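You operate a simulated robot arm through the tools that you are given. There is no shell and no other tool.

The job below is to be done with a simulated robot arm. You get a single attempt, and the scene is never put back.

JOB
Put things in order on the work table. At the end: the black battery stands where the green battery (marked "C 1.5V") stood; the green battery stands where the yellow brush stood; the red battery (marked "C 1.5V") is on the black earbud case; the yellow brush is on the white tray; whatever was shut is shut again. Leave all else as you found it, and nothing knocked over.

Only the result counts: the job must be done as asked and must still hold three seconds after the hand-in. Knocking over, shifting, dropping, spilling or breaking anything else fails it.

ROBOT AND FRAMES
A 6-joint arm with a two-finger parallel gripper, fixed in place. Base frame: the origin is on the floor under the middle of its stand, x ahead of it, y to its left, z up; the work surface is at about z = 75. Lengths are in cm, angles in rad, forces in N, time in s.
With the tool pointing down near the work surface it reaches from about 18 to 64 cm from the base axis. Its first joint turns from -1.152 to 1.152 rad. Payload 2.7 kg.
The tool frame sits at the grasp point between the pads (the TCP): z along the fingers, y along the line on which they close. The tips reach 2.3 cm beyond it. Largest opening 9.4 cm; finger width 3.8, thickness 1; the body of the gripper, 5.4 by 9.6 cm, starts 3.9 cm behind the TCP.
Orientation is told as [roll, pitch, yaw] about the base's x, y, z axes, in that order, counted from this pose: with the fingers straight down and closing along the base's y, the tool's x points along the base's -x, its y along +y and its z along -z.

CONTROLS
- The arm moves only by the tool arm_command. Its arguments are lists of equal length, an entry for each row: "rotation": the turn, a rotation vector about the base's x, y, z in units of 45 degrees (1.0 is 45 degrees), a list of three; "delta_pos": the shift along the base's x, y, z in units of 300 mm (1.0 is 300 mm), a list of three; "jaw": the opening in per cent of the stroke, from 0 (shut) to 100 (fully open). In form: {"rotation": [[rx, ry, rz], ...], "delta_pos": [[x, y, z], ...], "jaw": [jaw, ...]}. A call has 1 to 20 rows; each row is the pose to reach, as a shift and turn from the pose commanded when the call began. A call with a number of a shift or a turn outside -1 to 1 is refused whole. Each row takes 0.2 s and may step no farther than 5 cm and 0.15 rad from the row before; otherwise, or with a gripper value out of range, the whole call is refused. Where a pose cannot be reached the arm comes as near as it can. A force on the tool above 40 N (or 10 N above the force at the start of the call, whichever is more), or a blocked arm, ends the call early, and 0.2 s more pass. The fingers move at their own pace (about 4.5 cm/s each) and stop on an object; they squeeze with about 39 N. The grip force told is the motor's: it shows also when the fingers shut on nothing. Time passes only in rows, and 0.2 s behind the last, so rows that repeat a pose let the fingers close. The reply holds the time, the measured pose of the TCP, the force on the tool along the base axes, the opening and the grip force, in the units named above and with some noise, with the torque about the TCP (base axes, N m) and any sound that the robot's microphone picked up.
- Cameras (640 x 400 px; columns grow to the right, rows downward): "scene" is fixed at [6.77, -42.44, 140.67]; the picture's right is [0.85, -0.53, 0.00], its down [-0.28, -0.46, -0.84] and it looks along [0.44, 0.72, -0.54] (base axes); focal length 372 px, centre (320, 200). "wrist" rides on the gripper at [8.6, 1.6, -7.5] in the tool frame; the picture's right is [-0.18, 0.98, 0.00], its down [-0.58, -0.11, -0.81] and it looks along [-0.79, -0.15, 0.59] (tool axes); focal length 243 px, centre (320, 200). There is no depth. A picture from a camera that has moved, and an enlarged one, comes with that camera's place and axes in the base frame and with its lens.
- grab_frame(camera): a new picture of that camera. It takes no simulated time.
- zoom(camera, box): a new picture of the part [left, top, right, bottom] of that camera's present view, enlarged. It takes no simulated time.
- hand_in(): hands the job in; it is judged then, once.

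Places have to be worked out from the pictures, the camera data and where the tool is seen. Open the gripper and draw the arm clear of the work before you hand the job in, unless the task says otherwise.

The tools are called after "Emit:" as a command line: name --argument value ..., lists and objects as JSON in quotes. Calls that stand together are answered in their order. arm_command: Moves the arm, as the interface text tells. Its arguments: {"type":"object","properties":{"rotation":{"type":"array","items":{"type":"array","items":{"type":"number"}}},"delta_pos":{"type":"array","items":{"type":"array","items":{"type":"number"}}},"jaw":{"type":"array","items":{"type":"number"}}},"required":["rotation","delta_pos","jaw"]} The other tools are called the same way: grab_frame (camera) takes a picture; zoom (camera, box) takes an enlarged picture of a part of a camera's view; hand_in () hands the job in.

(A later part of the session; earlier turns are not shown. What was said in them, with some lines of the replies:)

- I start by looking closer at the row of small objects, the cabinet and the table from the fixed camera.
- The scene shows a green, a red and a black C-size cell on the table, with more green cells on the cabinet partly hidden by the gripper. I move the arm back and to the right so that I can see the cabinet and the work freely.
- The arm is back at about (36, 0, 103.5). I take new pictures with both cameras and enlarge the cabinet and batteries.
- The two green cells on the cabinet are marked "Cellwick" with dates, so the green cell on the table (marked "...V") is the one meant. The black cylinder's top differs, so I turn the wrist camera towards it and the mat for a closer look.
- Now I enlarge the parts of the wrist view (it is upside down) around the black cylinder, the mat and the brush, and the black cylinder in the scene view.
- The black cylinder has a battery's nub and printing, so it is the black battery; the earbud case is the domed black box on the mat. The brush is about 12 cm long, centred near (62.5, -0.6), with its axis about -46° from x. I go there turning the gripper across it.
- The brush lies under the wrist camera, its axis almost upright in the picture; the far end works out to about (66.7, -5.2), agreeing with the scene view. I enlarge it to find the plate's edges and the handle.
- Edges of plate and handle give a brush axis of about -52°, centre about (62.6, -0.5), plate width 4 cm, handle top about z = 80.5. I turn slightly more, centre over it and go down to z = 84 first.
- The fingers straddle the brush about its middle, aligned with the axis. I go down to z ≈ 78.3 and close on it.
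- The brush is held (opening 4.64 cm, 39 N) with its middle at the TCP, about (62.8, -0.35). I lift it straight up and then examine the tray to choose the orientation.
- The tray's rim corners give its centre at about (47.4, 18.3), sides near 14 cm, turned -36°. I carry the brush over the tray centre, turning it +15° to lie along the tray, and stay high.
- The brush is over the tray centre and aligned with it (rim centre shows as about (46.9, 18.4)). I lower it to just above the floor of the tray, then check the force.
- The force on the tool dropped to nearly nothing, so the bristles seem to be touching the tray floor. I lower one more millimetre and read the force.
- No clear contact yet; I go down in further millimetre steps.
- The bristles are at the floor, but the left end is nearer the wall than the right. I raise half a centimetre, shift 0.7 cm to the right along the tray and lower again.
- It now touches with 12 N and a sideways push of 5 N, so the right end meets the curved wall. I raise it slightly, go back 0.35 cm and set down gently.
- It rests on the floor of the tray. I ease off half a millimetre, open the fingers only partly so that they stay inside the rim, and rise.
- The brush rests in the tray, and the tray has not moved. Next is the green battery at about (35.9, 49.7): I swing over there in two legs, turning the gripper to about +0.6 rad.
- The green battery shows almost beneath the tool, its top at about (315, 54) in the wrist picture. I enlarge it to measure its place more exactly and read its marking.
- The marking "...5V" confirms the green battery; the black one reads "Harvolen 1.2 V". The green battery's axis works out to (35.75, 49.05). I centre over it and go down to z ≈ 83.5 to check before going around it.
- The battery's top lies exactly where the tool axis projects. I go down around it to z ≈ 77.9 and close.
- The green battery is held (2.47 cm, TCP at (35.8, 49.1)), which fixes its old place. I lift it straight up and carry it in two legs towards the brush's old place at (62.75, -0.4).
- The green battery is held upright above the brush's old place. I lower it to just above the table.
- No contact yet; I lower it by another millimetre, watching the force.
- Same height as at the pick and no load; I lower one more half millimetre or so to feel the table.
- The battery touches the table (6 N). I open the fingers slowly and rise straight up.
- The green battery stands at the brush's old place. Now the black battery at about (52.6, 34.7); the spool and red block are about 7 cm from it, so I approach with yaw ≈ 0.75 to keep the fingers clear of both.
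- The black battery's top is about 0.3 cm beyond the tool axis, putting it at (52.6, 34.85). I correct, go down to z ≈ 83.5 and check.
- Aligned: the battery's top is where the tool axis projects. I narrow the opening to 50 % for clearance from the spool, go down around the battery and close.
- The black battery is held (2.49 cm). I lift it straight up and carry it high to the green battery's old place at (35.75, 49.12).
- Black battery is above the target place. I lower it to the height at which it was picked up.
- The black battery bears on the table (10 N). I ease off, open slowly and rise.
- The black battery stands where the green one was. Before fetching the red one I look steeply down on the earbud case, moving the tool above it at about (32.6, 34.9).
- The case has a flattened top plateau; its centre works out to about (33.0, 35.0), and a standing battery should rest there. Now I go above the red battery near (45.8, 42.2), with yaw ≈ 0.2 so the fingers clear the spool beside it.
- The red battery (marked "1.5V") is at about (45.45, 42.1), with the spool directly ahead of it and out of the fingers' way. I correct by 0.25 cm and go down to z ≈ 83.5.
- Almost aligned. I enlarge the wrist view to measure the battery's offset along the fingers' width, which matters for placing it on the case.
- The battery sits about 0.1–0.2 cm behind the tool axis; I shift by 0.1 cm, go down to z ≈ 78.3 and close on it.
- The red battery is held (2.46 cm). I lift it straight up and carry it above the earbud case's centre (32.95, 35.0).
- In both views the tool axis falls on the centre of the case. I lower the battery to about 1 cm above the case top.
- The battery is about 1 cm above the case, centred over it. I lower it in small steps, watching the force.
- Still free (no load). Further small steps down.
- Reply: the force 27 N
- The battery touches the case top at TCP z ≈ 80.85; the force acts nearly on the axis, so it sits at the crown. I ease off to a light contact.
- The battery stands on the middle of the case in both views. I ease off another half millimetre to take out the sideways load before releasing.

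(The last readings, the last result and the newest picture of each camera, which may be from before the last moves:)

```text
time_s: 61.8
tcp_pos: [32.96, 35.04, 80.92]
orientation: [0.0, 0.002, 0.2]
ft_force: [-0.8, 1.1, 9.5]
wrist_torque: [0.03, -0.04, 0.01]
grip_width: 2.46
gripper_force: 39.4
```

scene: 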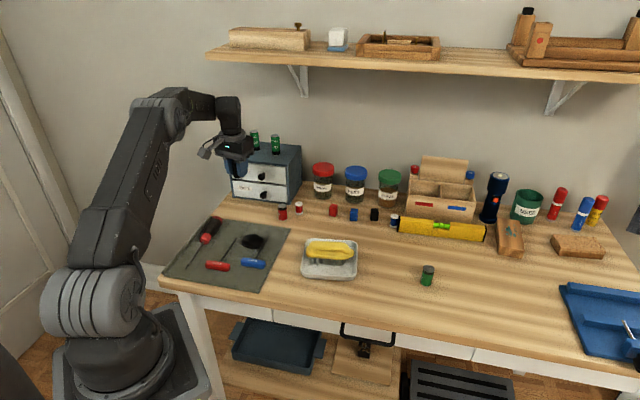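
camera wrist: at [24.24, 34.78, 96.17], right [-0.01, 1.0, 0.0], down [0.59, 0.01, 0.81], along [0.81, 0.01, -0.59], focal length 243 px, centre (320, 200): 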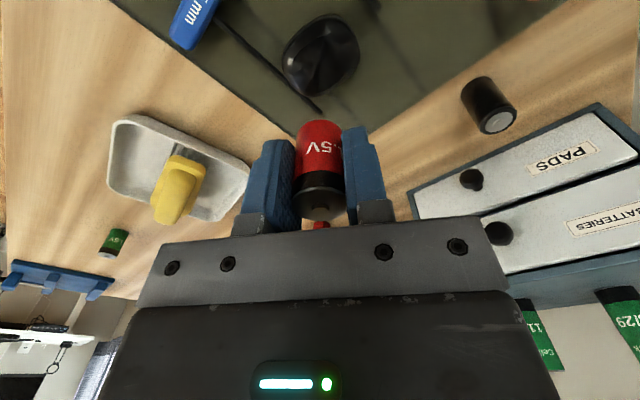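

Sideways load is gone. I ease off a little more and open the fingers in small steps, staying in place to let it settle.

Emit:
arm_command --rotation '[[0, 0, 0], [0, 0, 0], [0, 0, 0], [0, 0, 0], [0, 0, 0], [0, 0, 0], [0, 0, 0], [0, 0, 0], [0, 0, 0]]' --delta_pos '[[0, 0, 0.001], [0, 0, 0.0015], [0, 0, 0.0015], [0, 0, 0.0015], [0, 0, 0.0015], [0, 0, 0.0015], [0, 0, 0.0015], [0, 0, 0.0015], [0, 0, 0.0015]]' --jaw '[10, 20, 25, 27, 28, 30, 32, 35, 35]'

Emit:
zoom --camera "scene" --box '[222, 215, 286, 260]'

Emit:
zoom --camera "wrist" --box '[240, 40, 400, 200]'

```text
time_s: 63.8
tcp_pos: [33.02, 34.99, 80.94]
orientation: [0.002, 0.001, 0.201]
ft_force: [0.1, -0.4, -0.1]
wrist_torque: [0.0, 0.01, 0.02]
grip_width: 3.31
gripper_force: 0.0
```

```text
8.89 times, centred on (254, 238) of scene
camera zoom: at [6.77, -42.44, 140.67], right [0.85, -0.53, 0.0], down [-0.28, -0.46, -0.84], along [0.44, 0.72, -0.54], focal length 3308 px, centre (907, -133)
```

zoom: 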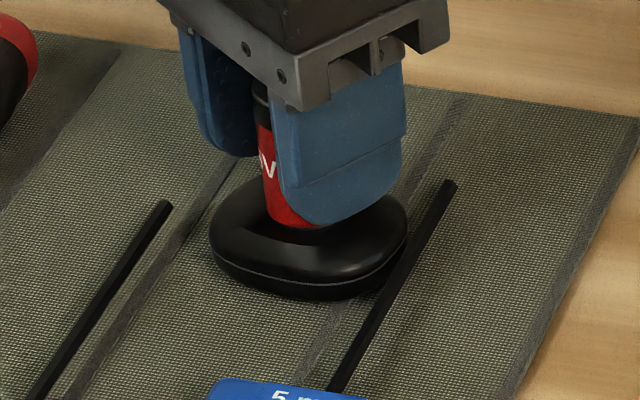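

```text
2.50 times, centred on (320, 120) of wrist
camera zoom: at [24.24, 34.83, 88.35], right [-0.01, 1.0, 0.0], down [0.59, 0.01, 0.81], along [0.81, 0.01, -0.59], focal length 606 px, centre (320, 400)
```

zoom: 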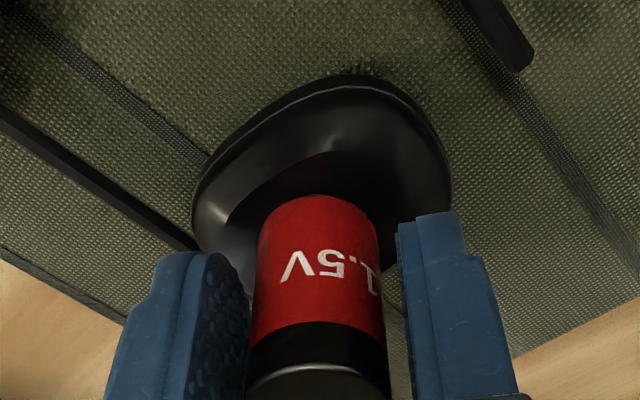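

The fingers are clear on both sides and the battery stands. I wait a second at this pose and look again for any drift before going further.

Emit:
arm_command --rotation '[[0, 0, 0], [0, 0, 0], [0, 0, 0], [0, 0, 0], [0, 0, 0], [0, 0, 0]]' --delta_pos '[[0, 0, 0], [0, 0, 0], [0, 0, 0], [0, 0, 0], [0, 0, 0], [0, 0, 0]]' --jaw '[38, 42, 46, 50, 50, 50]'

Emit:
zoom --camera "wrist" --box '[240, 40, 400, 200]'

Emit:
zoom --camera "scene" --box '[222, 215, 286, 260]'

```text
time_s: 65.2
tcp_pos: [32.95, 35.0, 81.01]
orientation: [0.002, -0.001, 0.199]
ft_force: [-0.7, 0.4, 0.2]
wrist_torque: [-0.03, -0.04, 0.02]
grip_width: 4.7
gripper_force: 0.1
```

```text
2.50 times, centred on (320, 120) of wrist
camera zoom: at [24.24, 34.83, 88.34], right [-0.01, 1.0, 0.0], down [0.59, 0.01, 0.81], along [0.81, 0.01, -0.59], focal length 606 px, centre (320, 400)
```

zoom: 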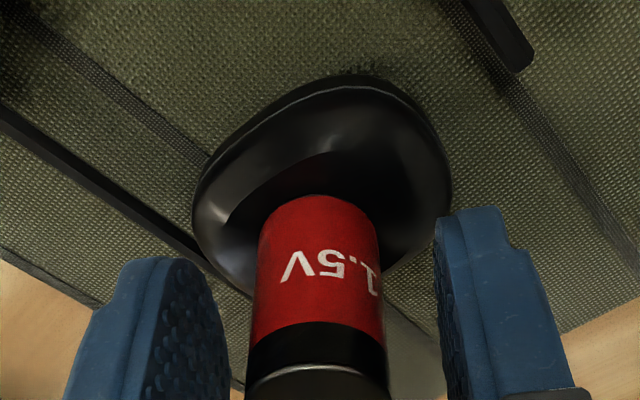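

```text
8.89 times, centred on (254, 238) of scene
camera zoom: at [6.77, -42.44, 140.67], right [0.85, -0.53, 0.0], down [-0.28, -0.46, -0.84], along [0.44, 0.72, -0.54], focal length 3308 px, centre (907, -133)
```

zoom: 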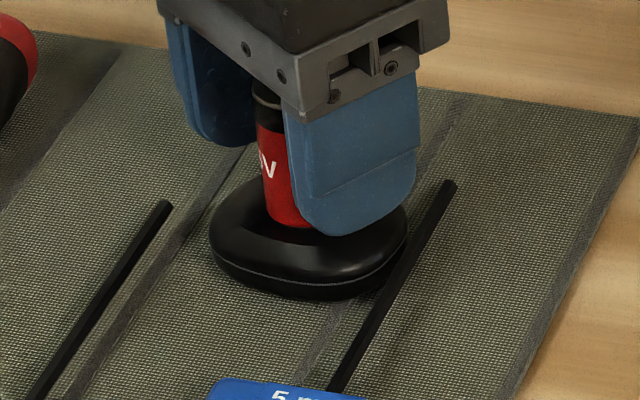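

It stands; I check carefully for slow creep with an enlarged view, then one more second, then again.

Emit:
zoom --camera "wrist" --box '[280, 100, 360, 200]'

Emit:
arm_command --rotation '[[0, 0, 0], [0, 0, 0], [0, 0, 0], [0, 0, 0], [0, 0, 0], [0, 0, 0], [0, 0, 0], [0, 0, 0]]' --delta_pos '[[0, 0, 0], [0, 0, 0], [0, 0, 0], [0, 0, 0], [0, 0, 0], [0, 0, 0], [0, 0, 0], [0, 0, 0]]' --jaw '[50, 50, 50, 50, 50, 50, 50, 50]'

Emit:
zoom --camera "wrist" --box '[280, 100, 360, 200]'

```text
4.00 times, centred on (320, 150) of wrist
camera zoom: at [24.24, 34.83, 88.34], right [-0.01, 1.0, 0.0], down [0.59, 0.01, 0.81], along [0.81, 0.01, -0.59], focal length 970 px, centre (320, 400)
```

zoom: 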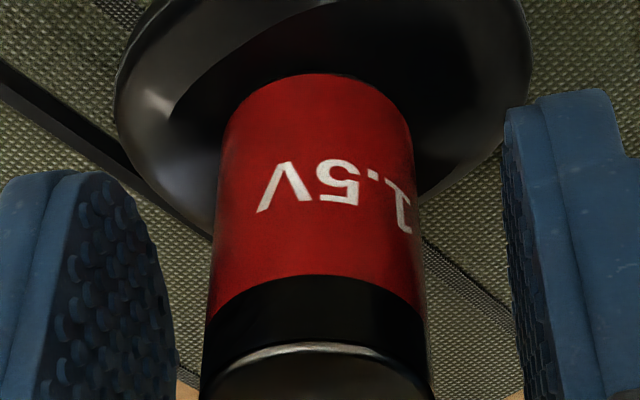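

```text
time_s: 67.0
tcp_pos: [33.04, 35.02, 80.95]
orientation: [0.002, 0.0, 0.199]
ft_force: [0.4, 0.0, 0.8]
wrist_torque: [0.03, -0.01, -0.02]
grip_width: 4.7
gripper_force: 0.1
```

```text
4.00 times, centred on (320, 150) of wrist
camera zoom: at [24.24, 34.83, 88.34], right [-0.01, 1.0, 0.0], down [0.59, 0.01, 0.81], along [0.81, 0.01, -0.59], focal length 970 px, centre (320, 400)
```

zoom: 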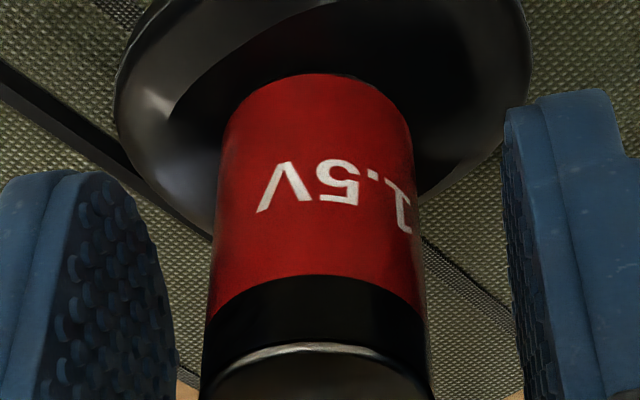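

The two views are identical: the battery stands still. I rise straight up.

Emit:
arm_command --rotation '[[0, 0, 0], [0, 0, 0], [0, 0, 0], [0, 0, 0], [0, 0, 0], [0, 0, 0]]' --delta_pos '[[0, 0, 0.02], [0, 0, 0.07], [0, 0, 0.15], [0, 0, 0.27], [0, 0, 0.4], [0, 0, 0.5]]' --jaw '[50, 50, 50, 50, 50, 50]'

Emit:
grab_frame --camera "scene"

Emit:
zoom --camera "scene" --box '[222, 205, 286, 260]'

Emit:
grab_frame --camera "wrist"

```text
time_s: 68.4
tcp_pos: [32.87, 35.02, 96.07]
orientation: [0.002, 0.0, 0.198]
ft_force: [0.1, -0.4, -0.7]
wrist_torque: [-0.02, 0.03, -0.03]
grip_width: 4.66
gripper_force: 0.0
```

```text
taken
```

scene: 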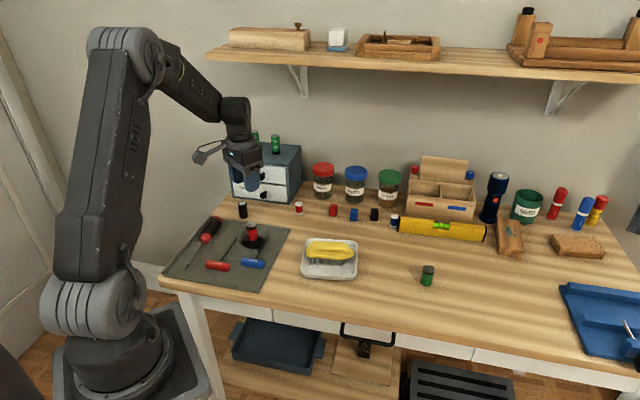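

```text
7.27 times, centred on (254, 232) of scene
camera zoom: at [6.77, -42.44, 140.67], right [0.85, -0.53, 0.0], down [-0.28, -0.46, -0.84], along [0.44, 0.72, -0.54], focal length 2706 px, centre (800, -36)
```

zoom: 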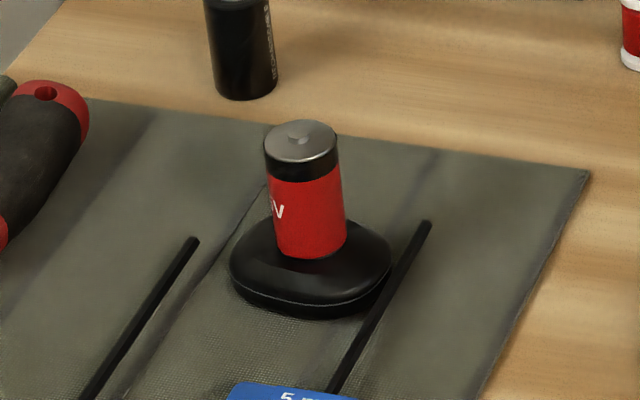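

```text
taken
camera wrist: at [24.2, 34.84, 103.46], right [-0.01, 1.0, 0.0], down [0.59, 0.01, 0.81], along [0.81, 0.01, -0.59], focal length 243 px, centre (320, 200)
```

wrist: 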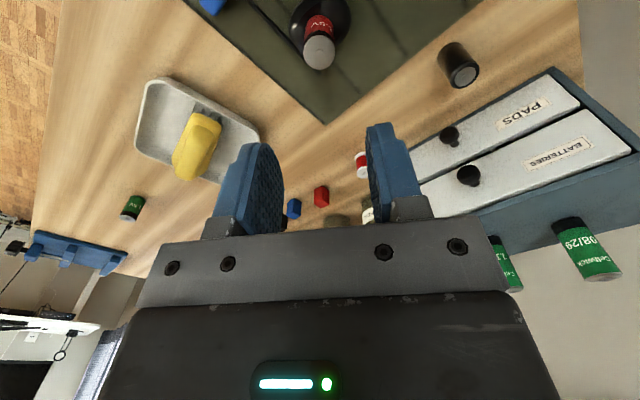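

The red battery stands upright on the case; black, green and brush are in their places and the drawers are shut. I open the gripper and draw the arm back and up, clear of the work.

Emit:
arm_command --rotation '[[0, 0, 0], [0, 0, 0], [0, 0, 0], [0, 0, 0], [0, 0, 0], [0, 0, 0], [0, 0, 0], [0, 0, 0], [0, 0, 0]]' --delta_pos '[[0, 0, 0.08], [0, -0.04, 0.18], [0, -0.14, 0.27], [0, -0.27, 0.33], [0, -0.41, 0.34], [0, -0.55, 0.34], [0, -0.69, 0.34], [0, -0.82, 0.34], [0, -0.9, 0.34]]' --jaw '[50, 60, 80, 100, 100, 100, 100, 100, 100]'

Emit:
grab_frame --camera "scene"

Emit:
zoom --camera "scene" --box '[160, 120, 320, 300]'

Emit:
zoom --camera "scene" --box '[290, 150, 500, 300]'

```text
time_s: 70.4
tcp_pos: [32.99, 7.97, 106.25]
orientation: [0.001, -0.001, 0.202]
ft_force: [0.3, 0.0, 0.4]
wrist_torque: [0.03, -0.02, 0.04]
grip_width: 9.4
gripper_force: 0.1
```

```text
taken
```

scene: 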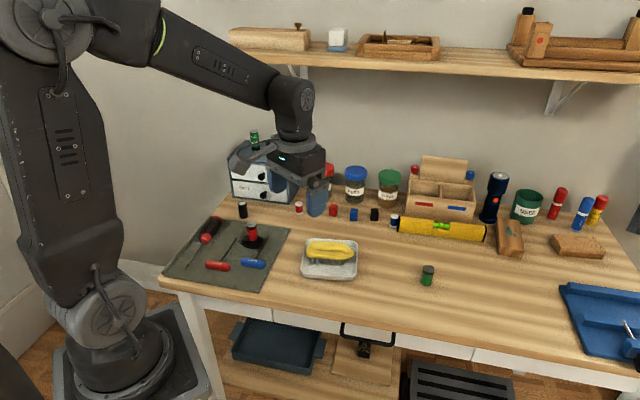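

```text
2.22 times, centred on (240, 210) of scene
camera zoom: at [6.77, -42.44, 140.67], right [0.85, -0.53, 0.0], down [-0.28, -0.46, -0.84], along [0.44, 0.72, -0.54], focal length 827 px, centre (498, 178)
```

zoom: 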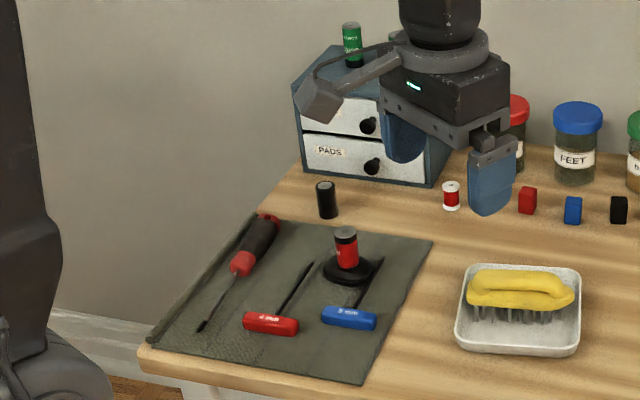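

```text
2.67 times, centred on (395, 225) of scene
camera zoom: at [6.77, -42.44, 140.67], right [0.85, -0.53, 0.0], down [-0.28, -0.46, -0.84], along [0.44, 0.72, -0.54], focal length 992 px, centre (120, 133)
```

zoom: 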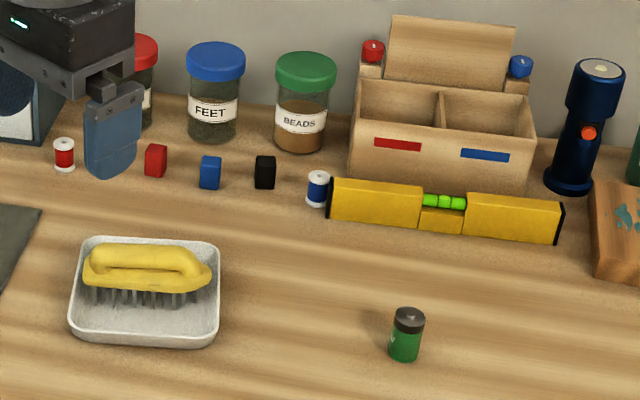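

All four moves show as asked: the black battery is at the green one's old place, the green at the brush's, the red upright on the earbud case and the brush in the tray. The drawers are shut, everything else looks untouched and the arm is clear, so I hand in.

Emit:
hand_in

```text
The job is handed in.
```

The job is handed in, and all four moves were in place in the last pictures. The verdict itself was not returned, so I'm going by those pictures and the force readings.

- **Brush:** it rests inside the white tray, and the tray did not move.
- **Green battery:** it stands where the brush was, at about (62.8, -0.3).
- **Black battery:** it stands where the green battery was, at about (35.7, 49.1).
- **Red battery:** it stands upright near the middle of the earbud case. I watched it for about two seconds after letting go and it did not shift.

I opened nothing, and both drawers are still shut. Nothing was knocked over. The rest of the table looked unchanged in the last pictures, though the arm hid part of the cabinet. The gripper is open and the arm is drawn back clear of the work.
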